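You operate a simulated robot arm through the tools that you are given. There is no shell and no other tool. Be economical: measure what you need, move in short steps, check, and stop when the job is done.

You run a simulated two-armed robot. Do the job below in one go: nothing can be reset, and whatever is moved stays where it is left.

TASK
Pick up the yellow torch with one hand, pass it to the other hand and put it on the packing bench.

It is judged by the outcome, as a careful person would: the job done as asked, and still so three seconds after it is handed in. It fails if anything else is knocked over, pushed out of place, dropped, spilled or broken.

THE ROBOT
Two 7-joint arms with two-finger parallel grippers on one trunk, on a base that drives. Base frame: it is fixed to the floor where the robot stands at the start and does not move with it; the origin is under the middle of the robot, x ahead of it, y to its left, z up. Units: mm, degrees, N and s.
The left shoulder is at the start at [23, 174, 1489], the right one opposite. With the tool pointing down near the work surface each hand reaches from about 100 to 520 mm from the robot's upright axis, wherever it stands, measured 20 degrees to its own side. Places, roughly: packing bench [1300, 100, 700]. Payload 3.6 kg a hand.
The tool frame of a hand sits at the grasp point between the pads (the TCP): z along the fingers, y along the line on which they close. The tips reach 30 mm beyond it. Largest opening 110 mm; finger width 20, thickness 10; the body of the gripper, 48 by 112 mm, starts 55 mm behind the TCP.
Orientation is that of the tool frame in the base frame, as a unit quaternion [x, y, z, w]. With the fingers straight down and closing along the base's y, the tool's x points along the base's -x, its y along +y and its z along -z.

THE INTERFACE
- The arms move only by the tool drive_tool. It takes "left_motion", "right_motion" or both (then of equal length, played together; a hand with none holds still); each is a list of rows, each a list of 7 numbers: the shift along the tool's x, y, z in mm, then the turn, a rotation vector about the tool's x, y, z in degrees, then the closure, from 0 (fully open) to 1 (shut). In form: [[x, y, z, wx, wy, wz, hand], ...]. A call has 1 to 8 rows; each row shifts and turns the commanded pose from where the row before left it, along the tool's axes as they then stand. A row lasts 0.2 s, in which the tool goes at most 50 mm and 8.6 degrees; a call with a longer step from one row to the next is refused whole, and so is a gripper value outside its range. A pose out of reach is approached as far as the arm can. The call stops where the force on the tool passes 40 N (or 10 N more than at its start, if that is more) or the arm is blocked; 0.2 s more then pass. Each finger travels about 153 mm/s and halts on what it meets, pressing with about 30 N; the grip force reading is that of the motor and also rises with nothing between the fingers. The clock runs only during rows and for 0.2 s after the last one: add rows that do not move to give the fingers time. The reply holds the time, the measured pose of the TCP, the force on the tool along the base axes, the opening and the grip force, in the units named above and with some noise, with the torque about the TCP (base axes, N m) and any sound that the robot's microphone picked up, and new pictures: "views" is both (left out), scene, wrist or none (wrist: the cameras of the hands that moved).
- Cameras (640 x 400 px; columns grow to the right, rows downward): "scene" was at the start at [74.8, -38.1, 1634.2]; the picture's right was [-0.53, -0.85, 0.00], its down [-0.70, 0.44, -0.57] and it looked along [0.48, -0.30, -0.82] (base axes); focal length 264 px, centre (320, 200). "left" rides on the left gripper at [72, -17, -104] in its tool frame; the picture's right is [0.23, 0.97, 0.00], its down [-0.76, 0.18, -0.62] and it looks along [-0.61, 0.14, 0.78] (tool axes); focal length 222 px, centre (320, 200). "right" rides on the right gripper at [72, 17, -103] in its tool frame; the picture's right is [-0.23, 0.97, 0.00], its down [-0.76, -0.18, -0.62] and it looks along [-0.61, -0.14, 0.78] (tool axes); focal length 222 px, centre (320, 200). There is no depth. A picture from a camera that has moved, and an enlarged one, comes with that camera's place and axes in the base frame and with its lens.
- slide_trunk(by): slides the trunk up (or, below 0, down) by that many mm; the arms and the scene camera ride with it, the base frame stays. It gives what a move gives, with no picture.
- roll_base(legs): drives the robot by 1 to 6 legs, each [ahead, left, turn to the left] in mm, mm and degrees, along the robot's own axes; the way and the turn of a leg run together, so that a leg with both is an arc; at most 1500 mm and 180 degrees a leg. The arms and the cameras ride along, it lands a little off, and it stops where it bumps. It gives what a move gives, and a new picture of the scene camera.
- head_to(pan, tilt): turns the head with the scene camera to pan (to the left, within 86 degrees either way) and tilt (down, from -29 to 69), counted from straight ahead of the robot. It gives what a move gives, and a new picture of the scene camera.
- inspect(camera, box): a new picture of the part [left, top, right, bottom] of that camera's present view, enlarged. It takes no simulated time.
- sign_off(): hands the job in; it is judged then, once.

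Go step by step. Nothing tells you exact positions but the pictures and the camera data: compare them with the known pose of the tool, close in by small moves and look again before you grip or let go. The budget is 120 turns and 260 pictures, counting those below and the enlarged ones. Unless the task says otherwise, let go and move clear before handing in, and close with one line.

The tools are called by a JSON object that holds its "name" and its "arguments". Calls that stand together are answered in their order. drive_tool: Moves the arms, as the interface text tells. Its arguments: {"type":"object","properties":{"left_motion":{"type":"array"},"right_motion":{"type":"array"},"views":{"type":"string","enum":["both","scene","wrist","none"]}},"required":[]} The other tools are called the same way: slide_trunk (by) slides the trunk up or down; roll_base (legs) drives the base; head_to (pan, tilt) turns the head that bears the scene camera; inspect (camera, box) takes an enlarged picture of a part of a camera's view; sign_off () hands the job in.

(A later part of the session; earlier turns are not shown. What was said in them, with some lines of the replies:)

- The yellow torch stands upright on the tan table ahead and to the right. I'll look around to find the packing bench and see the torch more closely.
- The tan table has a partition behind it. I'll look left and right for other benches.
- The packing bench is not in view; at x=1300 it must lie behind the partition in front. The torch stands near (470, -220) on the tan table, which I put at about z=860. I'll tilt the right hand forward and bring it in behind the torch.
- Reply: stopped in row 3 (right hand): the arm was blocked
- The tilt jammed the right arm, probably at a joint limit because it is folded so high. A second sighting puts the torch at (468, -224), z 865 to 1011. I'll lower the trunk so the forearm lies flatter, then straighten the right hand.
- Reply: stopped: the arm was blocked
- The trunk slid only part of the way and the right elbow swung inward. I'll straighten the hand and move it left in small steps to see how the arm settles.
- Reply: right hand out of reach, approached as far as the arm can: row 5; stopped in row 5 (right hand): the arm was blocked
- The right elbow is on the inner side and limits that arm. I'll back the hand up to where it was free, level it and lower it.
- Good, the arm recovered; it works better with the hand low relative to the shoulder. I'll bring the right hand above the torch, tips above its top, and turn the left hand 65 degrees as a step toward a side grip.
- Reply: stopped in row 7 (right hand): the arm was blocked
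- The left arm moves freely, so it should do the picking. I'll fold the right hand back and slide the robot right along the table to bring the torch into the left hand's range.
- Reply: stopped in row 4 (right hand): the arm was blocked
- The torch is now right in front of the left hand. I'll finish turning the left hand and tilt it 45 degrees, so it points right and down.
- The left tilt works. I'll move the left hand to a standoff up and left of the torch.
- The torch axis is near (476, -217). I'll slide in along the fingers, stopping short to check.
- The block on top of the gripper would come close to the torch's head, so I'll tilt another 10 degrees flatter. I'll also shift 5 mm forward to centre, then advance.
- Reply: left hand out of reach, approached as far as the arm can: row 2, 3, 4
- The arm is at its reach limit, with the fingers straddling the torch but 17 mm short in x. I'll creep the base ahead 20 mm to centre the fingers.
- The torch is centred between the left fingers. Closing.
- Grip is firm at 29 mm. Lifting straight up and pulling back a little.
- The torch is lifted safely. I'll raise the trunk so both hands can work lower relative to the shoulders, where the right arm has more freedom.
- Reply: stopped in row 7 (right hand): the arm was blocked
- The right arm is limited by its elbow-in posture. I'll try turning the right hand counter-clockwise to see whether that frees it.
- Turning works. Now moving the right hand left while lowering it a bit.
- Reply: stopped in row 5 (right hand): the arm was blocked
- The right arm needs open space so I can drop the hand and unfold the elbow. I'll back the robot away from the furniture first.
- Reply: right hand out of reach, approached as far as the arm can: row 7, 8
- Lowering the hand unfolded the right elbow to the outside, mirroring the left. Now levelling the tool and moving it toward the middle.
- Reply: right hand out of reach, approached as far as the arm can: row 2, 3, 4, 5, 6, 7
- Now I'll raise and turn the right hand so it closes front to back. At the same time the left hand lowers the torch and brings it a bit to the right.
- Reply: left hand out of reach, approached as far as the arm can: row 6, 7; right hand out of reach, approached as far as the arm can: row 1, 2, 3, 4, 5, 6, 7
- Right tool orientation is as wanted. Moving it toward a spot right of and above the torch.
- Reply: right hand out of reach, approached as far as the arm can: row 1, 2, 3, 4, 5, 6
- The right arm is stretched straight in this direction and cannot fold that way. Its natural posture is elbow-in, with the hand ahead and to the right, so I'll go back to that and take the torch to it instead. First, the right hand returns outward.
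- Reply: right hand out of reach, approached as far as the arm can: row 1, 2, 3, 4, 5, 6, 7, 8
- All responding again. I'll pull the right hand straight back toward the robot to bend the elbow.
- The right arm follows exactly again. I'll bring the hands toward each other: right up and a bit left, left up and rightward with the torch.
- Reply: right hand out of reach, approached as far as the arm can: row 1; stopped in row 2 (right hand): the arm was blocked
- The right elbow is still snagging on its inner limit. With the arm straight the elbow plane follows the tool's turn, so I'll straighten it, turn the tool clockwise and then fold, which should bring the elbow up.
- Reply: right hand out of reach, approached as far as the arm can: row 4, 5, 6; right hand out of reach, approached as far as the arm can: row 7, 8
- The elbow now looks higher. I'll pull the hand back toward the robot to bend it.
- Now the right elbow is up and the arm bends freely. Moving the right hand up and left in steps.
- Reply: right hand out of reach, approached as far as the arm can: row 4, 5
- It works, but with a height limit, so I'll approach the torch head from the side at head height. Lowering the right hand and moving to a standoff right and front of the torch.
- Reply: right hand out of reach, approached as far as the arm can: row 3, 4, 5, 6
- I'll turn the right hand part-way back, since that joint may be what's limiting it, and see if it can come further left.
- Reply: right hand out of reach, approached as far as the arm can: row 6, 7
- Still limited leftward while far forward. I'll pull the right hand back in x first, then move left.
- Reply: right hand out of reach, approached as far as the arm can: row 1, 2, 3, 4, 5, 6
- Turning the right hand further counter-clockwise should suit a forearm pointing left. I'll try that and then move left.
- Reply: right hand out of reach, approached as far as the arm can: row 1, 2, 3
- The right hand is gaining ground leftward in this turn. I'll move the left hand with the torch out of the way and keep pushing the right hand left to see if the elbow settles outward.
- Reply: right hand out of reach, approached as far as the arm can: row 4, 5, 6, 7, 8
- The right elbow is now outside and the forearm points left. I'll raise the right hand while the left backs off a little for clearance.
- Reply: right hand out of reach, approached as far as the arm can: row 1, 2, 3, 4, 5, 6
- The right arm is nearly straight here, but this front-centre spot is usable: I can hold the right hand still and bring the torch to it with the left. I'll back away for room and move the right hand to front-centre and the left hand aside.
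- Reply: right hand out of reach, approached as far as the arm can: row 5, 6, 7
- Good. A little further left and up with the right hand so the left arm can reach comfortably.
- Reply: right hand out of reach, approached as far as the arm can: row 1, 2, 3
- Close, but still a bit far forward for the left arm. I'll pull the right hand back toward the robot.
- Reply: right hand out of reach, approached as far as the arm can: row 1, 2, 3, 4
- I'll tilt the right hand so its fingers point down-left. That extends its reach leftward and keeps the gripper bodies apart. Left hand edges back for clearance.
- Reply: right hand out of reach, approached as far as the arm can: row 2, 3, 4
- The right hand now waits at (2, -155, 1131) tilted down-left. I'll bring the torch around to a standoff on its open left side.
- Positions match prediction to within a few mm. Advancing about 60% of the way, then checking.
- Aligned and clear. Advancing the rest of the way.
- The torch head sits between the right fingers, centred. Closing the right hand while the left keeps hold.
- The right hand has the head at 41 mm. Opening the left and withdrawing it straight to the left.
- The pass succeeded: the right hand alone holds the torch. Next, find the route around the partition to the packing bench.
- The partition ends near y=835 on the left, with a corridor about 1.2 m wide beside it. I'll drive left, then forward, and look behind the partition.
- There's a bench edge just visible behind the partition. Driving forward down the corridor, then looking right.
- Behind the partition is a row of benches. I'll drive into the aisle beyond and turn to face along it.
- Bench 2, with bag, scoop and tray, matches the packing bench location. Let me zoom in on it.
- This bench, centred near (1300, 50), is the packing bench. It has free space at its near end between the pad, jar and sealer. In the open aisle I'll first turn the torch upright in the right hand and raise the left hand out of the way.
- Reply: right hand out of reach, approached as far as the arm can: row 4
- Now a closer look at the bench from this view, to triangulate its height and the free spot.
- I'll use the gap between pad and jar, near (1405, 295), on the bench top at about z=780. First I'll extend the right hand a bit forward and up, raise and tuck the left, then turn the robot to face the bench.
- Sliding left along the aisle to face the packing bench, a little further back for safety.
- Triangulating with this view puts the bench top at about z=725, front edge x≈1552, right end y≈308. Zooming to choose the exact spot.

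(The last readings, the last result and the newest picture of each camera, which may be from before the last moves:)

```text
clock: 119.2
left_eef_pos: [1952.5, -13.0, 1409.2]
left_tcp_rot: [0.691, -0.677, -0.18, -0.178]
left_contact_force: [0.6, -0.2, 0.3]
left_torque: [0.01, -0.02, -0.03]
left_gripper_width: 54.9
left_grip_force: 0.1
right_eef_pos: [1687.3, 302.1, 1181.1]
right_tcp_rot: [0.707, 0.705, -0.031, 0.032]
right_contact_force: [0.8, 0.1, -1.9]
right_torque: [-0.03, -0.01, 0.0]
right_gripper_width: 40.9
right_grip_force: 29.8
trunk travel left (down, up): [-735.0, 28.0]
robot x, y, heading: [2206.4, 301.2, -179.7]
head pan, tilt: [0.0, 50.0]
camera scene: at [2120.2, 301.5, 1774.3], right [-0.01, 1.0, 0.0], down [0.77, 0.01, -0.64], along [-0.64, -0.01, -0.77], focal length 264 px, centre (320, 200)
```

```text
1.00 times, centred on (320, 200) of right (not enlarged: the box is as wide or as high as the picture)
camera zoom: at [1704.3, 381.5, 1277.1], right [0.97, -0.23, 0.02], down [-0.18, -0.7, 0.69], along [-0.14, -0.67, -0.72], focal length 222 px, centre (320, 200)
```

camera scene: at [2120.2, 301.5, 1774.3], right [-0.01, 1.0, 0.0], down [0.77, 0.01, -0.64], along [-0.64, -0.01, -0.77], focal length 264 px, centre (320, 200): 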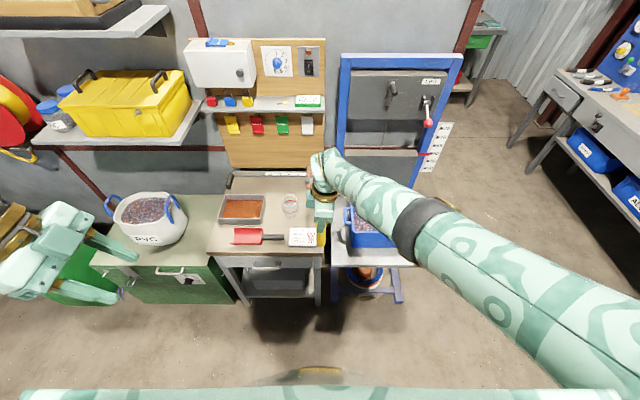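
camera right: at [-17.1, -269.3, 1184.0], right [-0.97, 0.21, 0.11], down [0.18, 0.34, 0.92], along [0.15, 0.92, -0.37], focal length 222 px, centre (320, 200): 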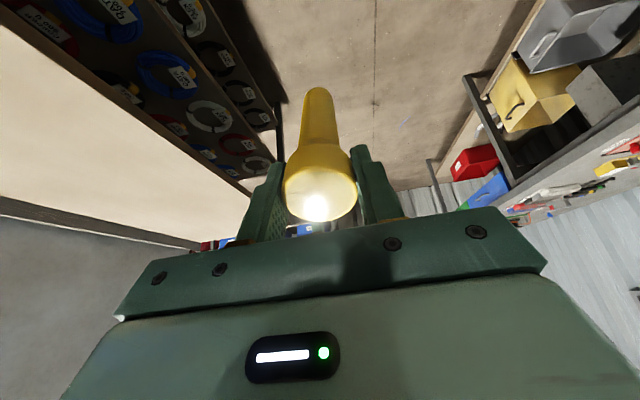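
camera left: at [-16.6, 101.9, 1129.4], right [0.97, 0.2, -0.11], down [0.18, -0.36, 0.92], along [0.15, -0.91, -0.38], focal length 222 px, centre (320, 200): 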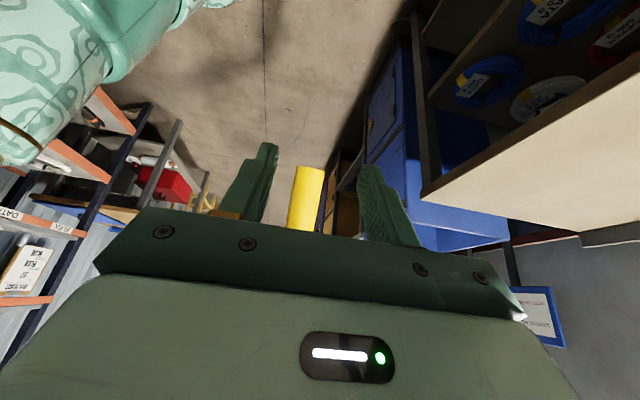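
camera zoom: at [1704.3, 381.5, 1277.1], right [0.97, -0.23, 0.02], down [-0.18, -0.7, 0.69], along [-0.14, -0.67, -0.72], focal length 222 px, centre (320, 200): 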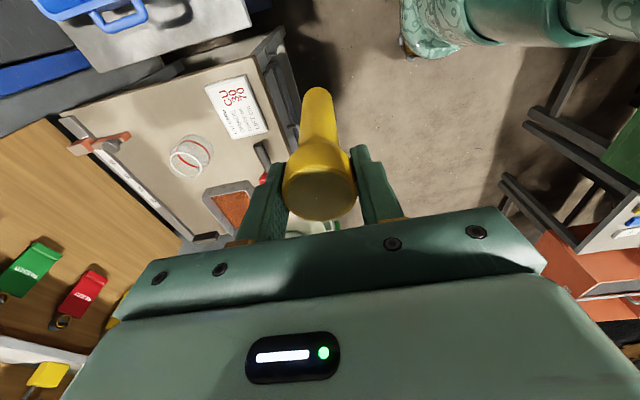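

Spot chosen: (1360, 245), clear of jar, card and edge. The torch leans about 5°, so I'll straighten it, then drive in with the torch held high.

{"name": "drive_tool", "arguments": {"right_motion": [[0, 0, 0, 0, 5, 0, 1], [0, 0, 0, 0, 0, 0, 1]], "views": "none"}}

{"name": "roll_base", "arguments": {"legs": [[0, 57, 0], [200, 0, 0], [100, 0, 0]]}}

{"name": "inspect", "arguments": {"camera": "scene", "box": [200, 150, 440, 320]}}

```text
clock: 119.8
left_eef_pos: [1953.9, -12.9, 1408.7]
left_tcp_rot: [0.69, -0.678, -0.179, -0.179]
left_contact_force: [0.3, -0.7, -0.8]
left_torque: [-0.01, -0.02, 0.01]
left_gripper_width: 55.2
left_grip_force: 0.0
right_eef_pos: [1692.1, 305.5, 1180.2]
right_tcp_rot: [0.708, 0.706, -0.003, 0.003]
right_contact_force: [-0.5, -0.5, -1.8]
right_torque: [-0.03, -0.01, -0.01]
right_gripper_width: 41.1
right_grip_force: 29.7
right hand out of reach, approached as far as the arm can: row 1
trunk travel left (down, up): [-735.0, 28.0]
robot x, y, heading: [2209.3, 299.6, -179.4]
head pan, tilt: [0.0, 50.0]
```

```text
clock: 122.8
left_eef_pos: [1660.9, -70.3, 1408.4]
left_tcp_rot: [0.691, -0.677, -0.182, -0.177]
left_contact_force: [0.3, -0.2, 0.6]
left_torque: [0.0, 0.04, 0.03]
left_gripper_width: 54.9
left_grip_force: 0.1
right_eef_pos: [1400.1, 247.4, 1184.3]
right_tcp_rot: [0.708, 0.706, -0.005, 0.001]
right_contact_force: [1.9, 1.2, -1.7]
right_torque: [-0.03, 0.04, 0.02]
right_gripper_width: 40.9
right_grip_force: 30.1
trunk travel left (down, up): [-735.0, 28.0]
robot x, y, heading: [1909.1, 242.0, -179.5]
head pan, tilt: [0.0, 50.0]
camera scene: at [1830.5, 243.3, 1774.8], right [-0.01, 1.0, 0.0], down [0.76, 0.01, -0.65], along [-0.65, -0.01, -0.76], focal length 264 px, centre (320, 200)
```

scene: 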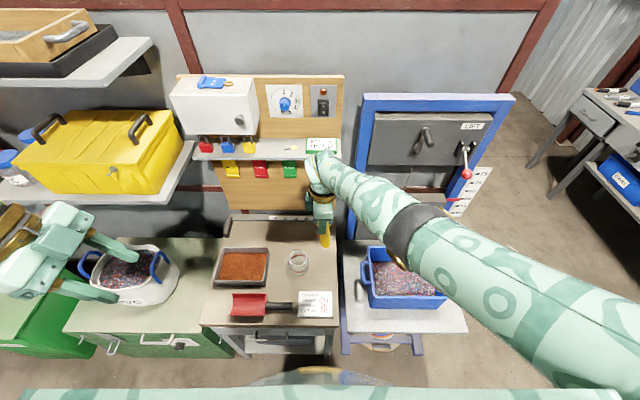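

```text
2.35 times, centred on (320, 235) of scene
camera zoom: at [1830.5, 243.3, 1774.8], right [-0.01, 1.0, 0.0], down [0.76, 0.01, -0.65], along [-0.65, -0.01, -0.76], focal length 622 px, centre (320, 118)
```

zoom: 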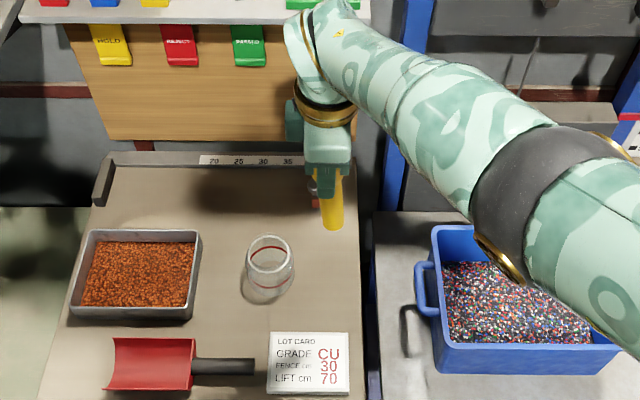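

Good view: hand at (1400, 247), card back edge x≈1421, jar at (1320, 147), bench edge y≈307. Advancing 18 mm more, then lowering the trunk part way.

{"name": "roll_base", "arguments": {"legs": [[22, 0, 0]]}}

{"name": "slide_trunk", "arguments": {"by": -240}}

{"name": "inspect", "arguments": {"camera": "scene", "box": [200, 150, 440, 320]}}

{"name": "inspect", "arguments": {"camera": "right", "box": [0, 0, 640, 400]}}

```text
clock: 123.5
left_eef_pos: [1634.1, -70.0, 1408.4]
left_tcp_rot: [0.69, -0.678, -0.181, -0.179]
left_contact_force: [0.8, 0.1, 0.5]
left_torque: [-0.01, -0.01, 0.0]
left_gripper_width: 54.7
left_grip_force: 0.2
right_eef_pos: [1372.7, 247.0, 1181.4]
right_tcp_rot: [0.708, 0.707, -0.004, 0.003]
right_contact_force: [0.9, 0.0, -1.5]
right_torque: [0.01, -0.01, -0.02]
right_gripper_width: 40.9
right_grip_force: 30.1
trunk travel left (down, up): [-735.0, 28.0]
robot x, y, heading: [1883.8, 243.0, -179.5]
head pan, tilt: [0.0, 50.0]
camera scene: at [1801.6, 244.7, 1774.5], right [-0.01, 1.0, 0.0], down [0.77, 0.01, -0.64], along [-0.64, -0.01, -0.77], focal length 264 px, centre (320, 200)
```

scene: 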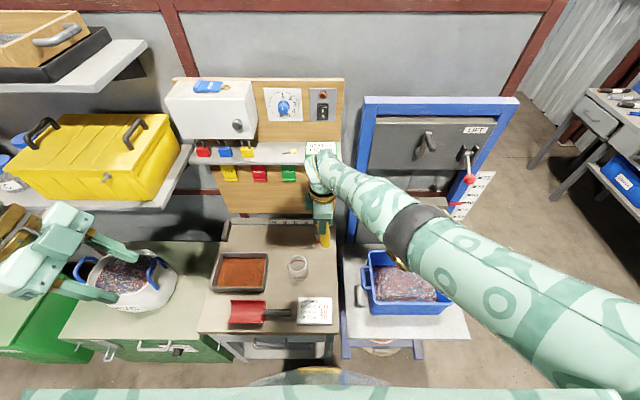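

```text
clock: 126.0
left_eef_pos: [1631.2, -70.4, 1168.7]
left_tcp_rot: [0.691, -0.677, -0.18, -0.177]
left_contact_force: [-0.3, -0.5, -0.9]
left_torque: [0.0, -0.03, 0.01]
left_gripper_width: 55.1
left_grip_force: 0.0
right_eef_pos: [1373.0, 247.2, 927.2]
right_tcp_rot: [0.708, 0.706, 0.005, 0.013]
right_contact_force: [0.4, -0.4, -1.0]
right_torque: [-0.01, -0.03, 0.04]
right_gripper_width: 41.0
right_grip_force: 30.0
trunk travel left (down, up): [-495.0, 268.0]
robot x, y, heading: [1882.4, 245.1, -179.5]
head pan, tilt: [0.0, 50.0]
```

```text
2.35 times, centred on (320, 235) of scene
camera zoom: at [1785.1, 243.3, 1534.0], right [-0.01, 1.0, 0.0], down [0.77, 0.01, -0.64], along [-0.64, -0.01, -0.77], focal length 622 px, centre (320, 118)
```

zoom: 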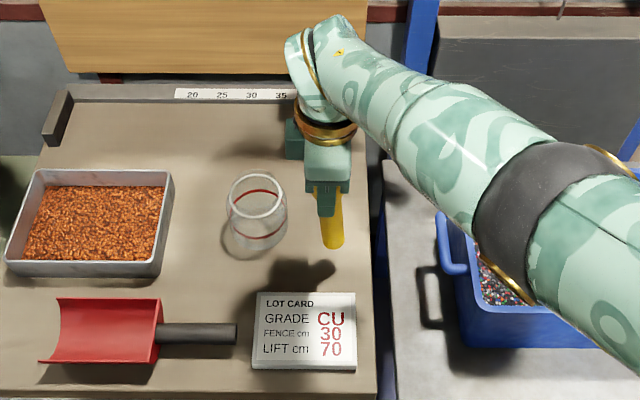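

```text
1.00 times, centred on (320, 200) of right (not enlarged: the box is as wide or as high as the picture)
camera zoom: at [1386.9, 319.9, 1029.2], right [0.97, -0.23, 0.03], down [-0.2, -0.76, 0.62], along [-0.12, -0.61, -0.78], focal length 222 px, centre (320, 200)
```

zoom: 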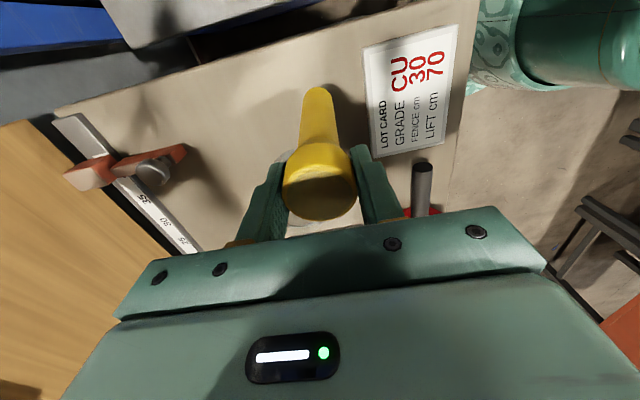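

The torch is about 60 mm above the bench, leaning very slightly. I'll straighten it by a few degrees and lower in small trunk steps, watching the force.

{"name": "drive_tool", "arguments": {"right_motion": [[0, 0, 0, 1.4, -3.5, 0, 1], [0, 0, 0, 0, 0, 0, 1]], "views": "none"}}

{"name": "slide_trunk", "arguments": {"by": -30}}

{"name": "inspect", "arguments": {"camera": "scene", "box": [260, 170, 380, 270]}}

```text
clock: 126.7
left_eef_pos: [1632.5, -70.9, 1166.6]
left_tcp_rot: [0.691, -0.677, -0.181, -0.179]
left_contact_force: [-1.3, -0.1, -0.5]
left_torque: [0.03, 0.02, 0.0]
left_gripper_width: 54.9
left_grip_force: 0.3
right_eef_pos: [1367.9, 244.7, 922.4]
right_tcp_rot: [0.707, 0.706, -0.023, 0.027]
right_contact_force: [-0.3, -0.4, -2.6]
right_torque: [-0.01, 0.01, -0.01]
right_gripper_width: 40.9
right_grip_force: 29.9
right hand out of reach, approached as far as the arm can: row 1
trunk travel left (down, up): [-495.0, 268.0]
robot x, y, heading: [1887.2, 247.7, -179.3]
head pan, tilt: [0.0, 50.0]
```

```text
clock: 127.4
left_eef_pos: [1631.1, -69.4, 1139.4]
left_tcp_rot: [0.69, -0.678, -0.181, -0.178]
left_contact_force: [0.4, -0.8, 0.6]
left_torque: [0.01, 0.01, 0.04]
left_gripper_width: 55.0
left_grip_force: 0.1
right_eef_pos: [1367.0, 243.7, 889.6]
right_tcp_rot: [0.708, 0.706, -0.019, 0.028]
right_contact_force: [0.1, 0.3, -1.1]
right_torque: [-0.01, 0.02, -0.01]
right_gripper_width: 40.9
right_grip_force: 29.4
trunk travel left (down, up): [-465.0, 298.0]
robot x, y, heading: [1888.4, 243.0, -179.4]
head pan, tilt: [0.0, 50.0]
```

```text
4.00 times, centred on (320, 220) of scene
camera zoom: at [1780.3, 243.5, 1503.8], right [-0.01, 1.0, 0.0], down [0.77, 0.01, -0.64], along [-0.64, -0.01, -0.77], focal length 1057 px, centre (320, 120)
```

zoom: 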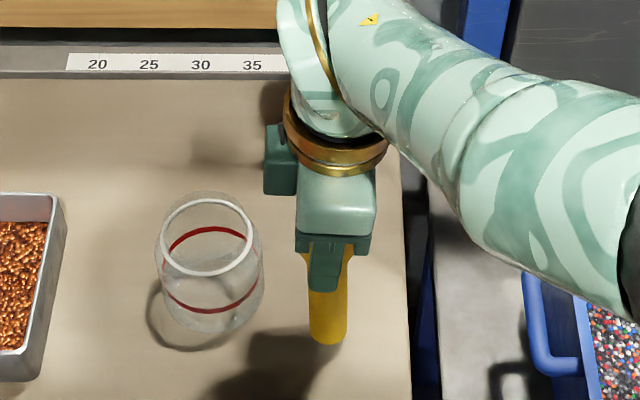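

Torch is now vertical. Lowering further in small steps.

{"name": "slide_trunk", "arguments": {"by": -14}}

{"name": "inspect", "arguments": {"camera": "scene", "box": [260, 170, 380, 270]}}

{"name": "inspect", "arguments": {"camera": "left", "box": [0, 0, 640, 400]}}

```text
clock: 128.0
left_eef_pos: [1631.9, -69.5, 1123.8]
left_tcp_rot: [0.691, -0.677, -0.18, -0.179]
left_contact_force: [0.8, -0.2, -0.7]
left_torque: [-0.03, 0.0, 0.0]
left_gripper_width: 54.8
left_grip_force: 0.1
right_eef_pos: [1367.2, 242.9, 874.6]
right_tcp_rot: [0.708, 0.706, -0.02, 0.03]
right_contact_force: [-0.9, -0.2, -1.8]
right_torque: [-0.03, 0.02, 0.02]
right_gripper_width: 40.7
right_grip_force: 30.2
trunk travel left (down, up): [-451.0, 312.0]
robot x, y, heading: [1885.7, 245.1, -179.5]
head pan, tilt: [0.0, 50.0]
```

```text
4.00 times, centred on (320, 220) of scene
camera zoom: at [1777.4, 243.3, 1489.7], right [-0.01, 1.0, 0.0], down [0.77, 0.01, -0.64], along [-0.64, -0.01, -0.77], focal length 1057 px, centre (320, 120)
```

zoom: 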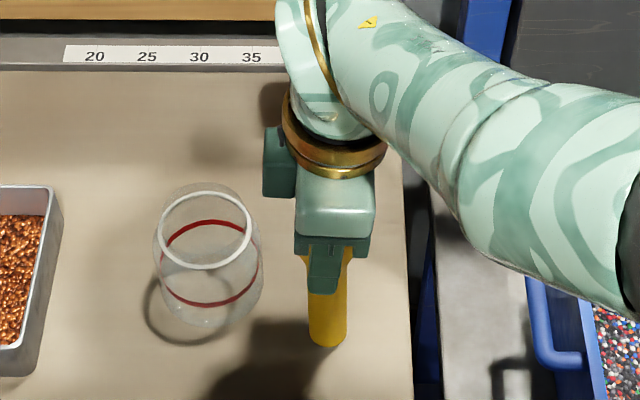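

```text
1.00 times, centred on (320, 200) of left (not enlarged: the box is as wide or as high as the picture)
camera zoom: at [1651.6, -183.9, 1178.7], right [-0.97, -0.22, -0.11], down [-0.19, 0.35, 0.92], along [-0.16, 0.91, -0.38], focal length 222 px, centre (320, 200)
```

zoom: 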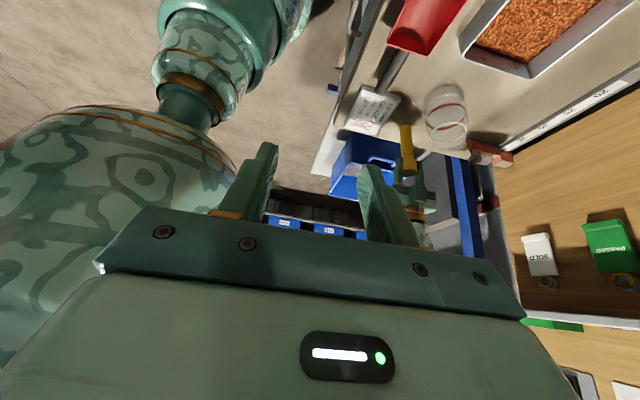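

{"name": "inspect", "arguments": {"camera": "left", "box": [340, 60, 500, 200]}}

```text
2.86 times, centred on (420, 130) of left
camera zoom: at [1651.6, -183.9, 1178.7], right [-0.97, -0.22, -0.11], down [-0.19, 0.35, 0.92], along [-0.16, 0.91, -0.38], focal length 635 px, centre (34, 400)
```

zoom: 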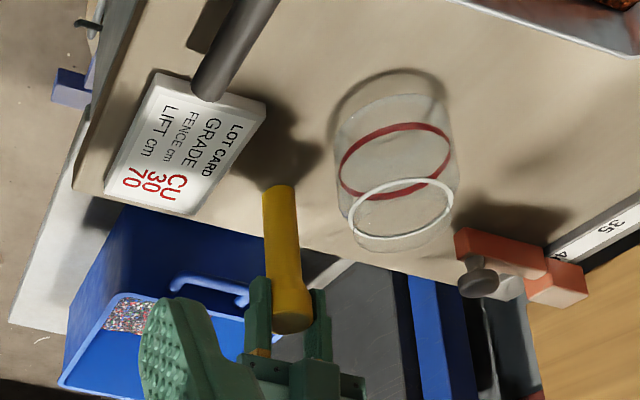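

The left camera shows the base only slightly above the bench. Lowering in very small steps.

{"name": "slide_trunk", "arguments": {"by": -5}}

{"name": "slide_trunk", "arguments": {"by": -4}}

{"name": "inspect", "arguments": {"camera": "left", "box": [340, 60, 500, 200]}}

```text
clock: 128.6
left_eef_pos: [1632.8, -69.6, 1119.9]
left_tcp_rot: [0.691, -0.677, -0.18, -0.179]
left_contact_force: [-0.4, -0.3, 0.2]
left_torque: [0.01, 0.0, 0.02]
left_gripper_width: 55.0
left_grip_force: 0.0
right_eef_pos: [1365.9, 243.5, 871.2]
right_tcp_rot: [0.707, 0.706, -0.019, 0.028]
right_contact_force: [2.6, 2.3, 22.3]
right_torque: [0.16, -0.08, 0.0]
right_gripper_width: 41.0
right_grip_force: 30.1
trunk travel left (down, up): [-446.0, 317.0]
robot x, y, heading: [1884.3, 243.7, -179.5]
head pan, tilt: [0.0, 50.0]
```

```text
clock: 129.1
left_eef_pos: [1632.2, -70.5, 1115.8]
left_tcp_rot: [0.69, -0.678, -0.181, -0.179]
left_contact_force: [-1.1, 0.4, 0.3]
left_torque: [0.01, 0.02, 0.0]
left_gripper_width: 55.0
left_grip_force: 0.1
right_eef_pos: [1365.8, 243.2, 866.2]
right_tcp_rot: [0.707, 0.706, -0.018, 0.029]
right_contact_force: [0.7, 1.3, 17.0]
right_torque: [-0.02, 0.08, -0.03]
right_gripper_width: 40.8
right_grip_force: 30.0
trunk travel left (down, up): [-442.0, 321.0]
robot x, y, heading: [1886.9, 247.0, -179.5]
head pan, tilt: [0.0, 50.0]
```

```text
2.86 times, centred on (420, 130) of left
camera zoom: at [1652.7, -183.8, 1170.1], right [-0.97, -0.22, -0.11], down [-0.19, 0.35, 0.92], along [-0.16, 0.91, -0.38], focal length 635 px, centre (34, 400)
```

zoom: 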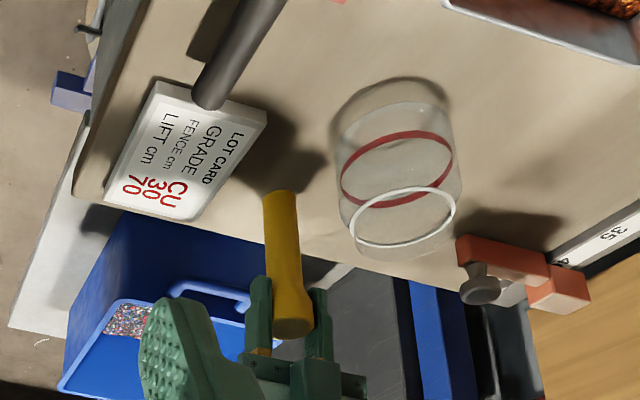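

Contact: the torch stands on the bench with about 17 N pressing. Opening the right hand gently.

{"name": "drive_tool", "arguments": {"right_motion": [[0, 0, 0, 0, 0, 0, 0.55], [0, 0, 0, 0, 0, 0, 0.45], [0, 0, 0, 0, 0, 0, 0.3], [0, 0, 0, 0, 0, 0, 0.3]], "views": "wrist"}}

{"name": "inspect", "arguments": {"camera": "left", "box": [340, 60, 500, 200]}}

```text
clock: 130.1
left_eef_pos: [1631.3, -71.2, 1115.0]
left_tcp_rot: [0.691, -0.677, -0.18, -0.178]
left_contact_force: [-0.3, 0.2, 0.4]
left_torque: [0.02, 0.01, 0.0]
left_gripper_width: 55.2
left_grip_force: 0.0
right_eef_pos: [1364.9, 241.9, 865.9]
right_tcp_rot: [0.707, 0.706, -0.019, 0.031]
right_contact_force: [0.9, -0.5, -0.2]
right_torque: [0.0, -0.02, 0.01]
right_gripper_width: 77.4
right_grip_force: 0.2
trunk travel left (down, up): [-442.0, 321.0]
robot x, y, heading: [1887.7, 244.1, -179.5]
head pan, tilt: [0.0, 50.0]
camera right: at [1379.7, 321.4, 963.4], right [0.97, -0.23, 0.03], down [-0.19, -0.72, 0.67], along [-0.13, -0.66, -0.74], focal length 222 px, centre (320, 200)
```

right: 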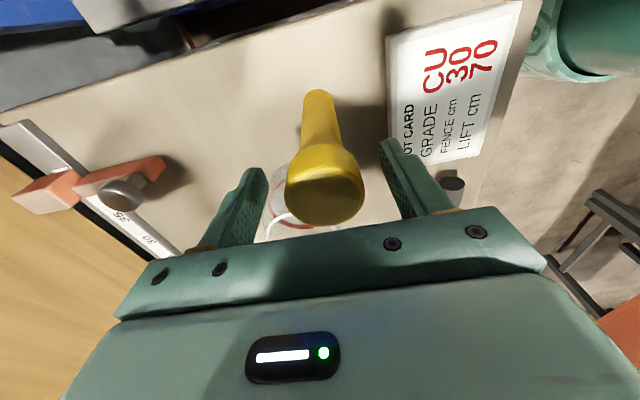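

```text
2.86 times, centred on (420, 130) of left
camera zoom: at [1651.4, -183.9, 1169.7], right [-0.97, -0.22, -0.11], down [-0.19, 0.35, 0.92], along [-0.16, 0.91, -0.38], focal length 635 px, centre (34, 400)
```

zoom: 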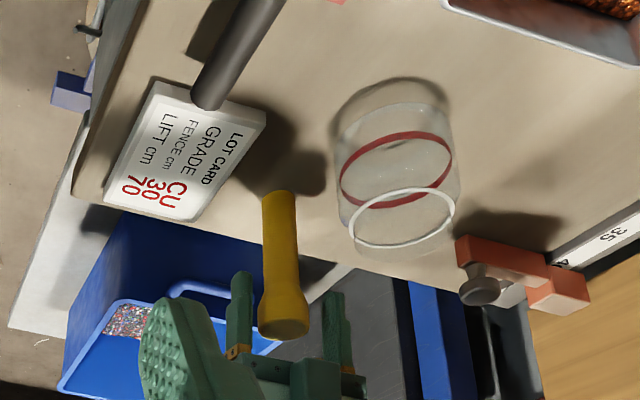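

The torch stands free and upright with the fingers open either side. Raising the trunk straight up to clear it.

{"name": "slide_trunk", "arguments": {"by": 60}}

{"name": "slide_trunk", "arguments": {"by": 140}}

{"name": "inspect", "arguments": {"camera": "scene", "box": [200, 150, 440, 320]}}

```text
clock: 131.1
left_eef_pos: [1631.2, -70.2, 1174.0]
left_tcp_rot: [0.691, -0.677, -0.18, -0.178]
left_contact_force: [0.5, 0.0, -0.7]
left_torque: [0.02, 0.0, 0.0]
left_gripper_width: 55.0
left_grip_force: 0.1
right_eef_pos: [1363.3, 243.3, 935.1]
right_tcp_rot: [0.707, 0.707, -0.025, 0.023]
right_contact_force: [-0.2, -0.1, -0.2]
right_torque: [0.0, -0.02, 0.0]
right_gripper_width: 76.9
right_grip_force: 0.0
trunk travel left (down, up): [-502.0, 261.0]
robot x, y, heading: [1884.2, 243.2, -179.2]
head pan, tilt: [0.0, 50.0]
```

```text
clock: 132.8
left_eef_pos: [1630.8, -69.9, 1314.1]
left_tcp_rot: [0.691, -0.677, -0.18, -0.178]
left_contact_force: [0.1, 0.5, -0.4]
left_torque: [0.01, 0.04, -0.02]
left_gripper_width: 55.2
left_grip_force: 0.1
right_eef_pos: [1361.3, 243.3, 1086.4]
right_tcp_rot: [0.707, 0.707, -0.033, 0.015]
right_contact_force: [-0.2, 0.2, 0.2]
right_torque: [0.02, -0.03, -0.04]
right_gripper_width: 77.3
right_grip_force: 0.1
trunk travel left (down, up): [-642.0, 121.0]
robot x, y, heading: [1886.3, 242.7, -179.3]
head pan, tilt: [0.0, 50.0]
```

```text
2.35 times, centred on (320, 235) of scene
camera zoom: at [1796.9, 243.3, 1681.3], right [-0.01, 1.0, 0.0], down [0.77, 0.01, -0.64], along [-0.64, -0.01, -0.77], focal length 622 px, centre (320, 118)
```

zoom: 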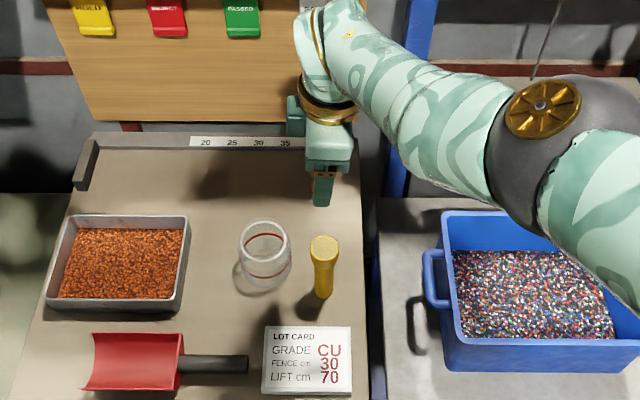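

The torch stands upright on the bench and nothing else has moved. I'll back the robot clear and check once more.

{"name": "roll_base", "arguments": {"legs": [[-250, 0, 0]]}}

{"name": "inspect", "arguments": {"camera": "scene", "box": [180, 130, 420, 280]}}

```text
clock: 134.6
left_eef_pos: [1876.2, -68.2, 1315.0]
left_tcp_rot: [0.69, -0.677, -0.179, -0.179]
left_contact_force: [0.9, -0.2, 0.0]
left_torque: [0.03, -0.01, -0.01]
left_gripper_width: 55.0
left_grip_force: 0.0
right_eef_pos: [1606.5, 246.0, 1086.0]
right_tcp_rot: [0.707, 0.706, -0.033, 0.015]
right_contact_force: [-0.8, 0.7, 0.1]
right_torque: [0.0, -0.02, 0.03]
right_gripper_width: 76.6
right_grip_force: 0.1
trunk travel left (down, up): [-642.0, 121.0]
robot x, y, heading: [2132.3, 247.9, -179.5]
head pan, tilt: [0.0, 50.0]
camera scene: at [2041.2, 245.4, 1681.4], right [-0.01, 1.0, 0.0], down [0.77, 0.01, -0.64], along [-0.64, 0.0, -0.77], focal length 264 px, centre (320, 200)
```

scene: 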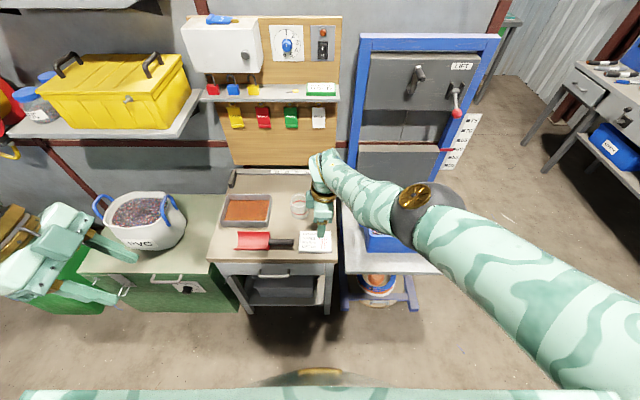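

```text
2.67 times, centred on (300, 205) of scene
camera zoom: at [2041.2, 245.4, 1681.4], right [-0.01, 1.0, 0.0], down [0.77, 0.01, -0.64], along [-0.64, 0.0, -0.77], focal length 705 px, centre (373, 187)
```

zoom: 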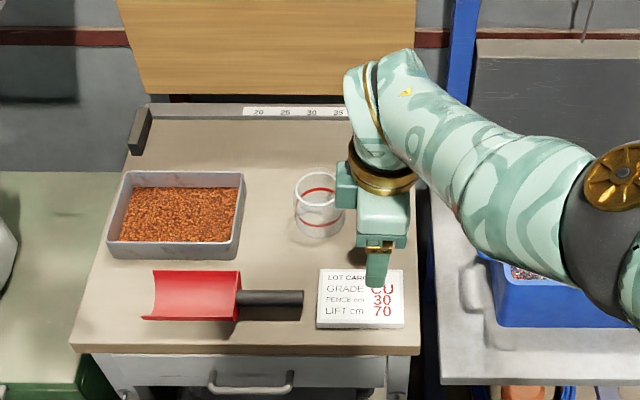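

The gripper hides the torch from this view, so I'll check it with the wrist cameras.

{"name": "inspect", "arguments": {"camera": "left", "box": [320, 40, 620, 240]}}

{"name": "inspect", "arguments": {"camera": "right", "box": [0, 0, 400, 250]}}

```text
2.00 times, centred on (470, 140) of left
camera zoom: at [1895.2, -181.9, 1369.6], right [-0.97, -0.22, -0.11], down [-0.19, 0.35, 0.92], along [-0.16, 0.91, -0.38], focal length 444 px, centre (20, 320)
```

zoom: 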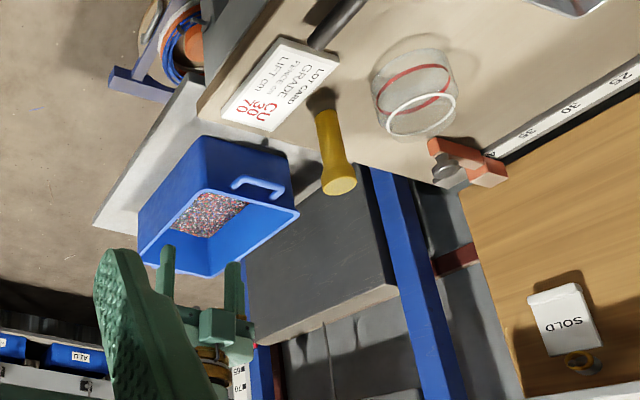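

```text
1.60 times, centred on (200, 125) of right
camera zoom: at [1625.0, 324.2, 1183.9], right [0.97, -0.23, -0.01], down [-0.16, -0.72, 0.68], along [-0.16, -0.66, -0.74], focal length 355 px, centre (512, 320)
```

zoom: 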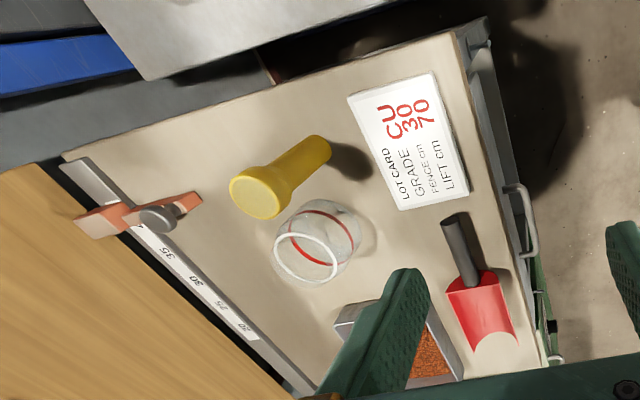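

Both wrist cameras show the torch standing upright on the packing bench, with the card, jar, scoop and tray where they were and both hands clear. Handing in.

{"name": "sign_off", "arguments": {}}

```text
The job is handed in.
```

The yellow torch was picked up with the left hand, passed to the right hand and left standing upright on the packing bench; nothing else on the bench was moved.
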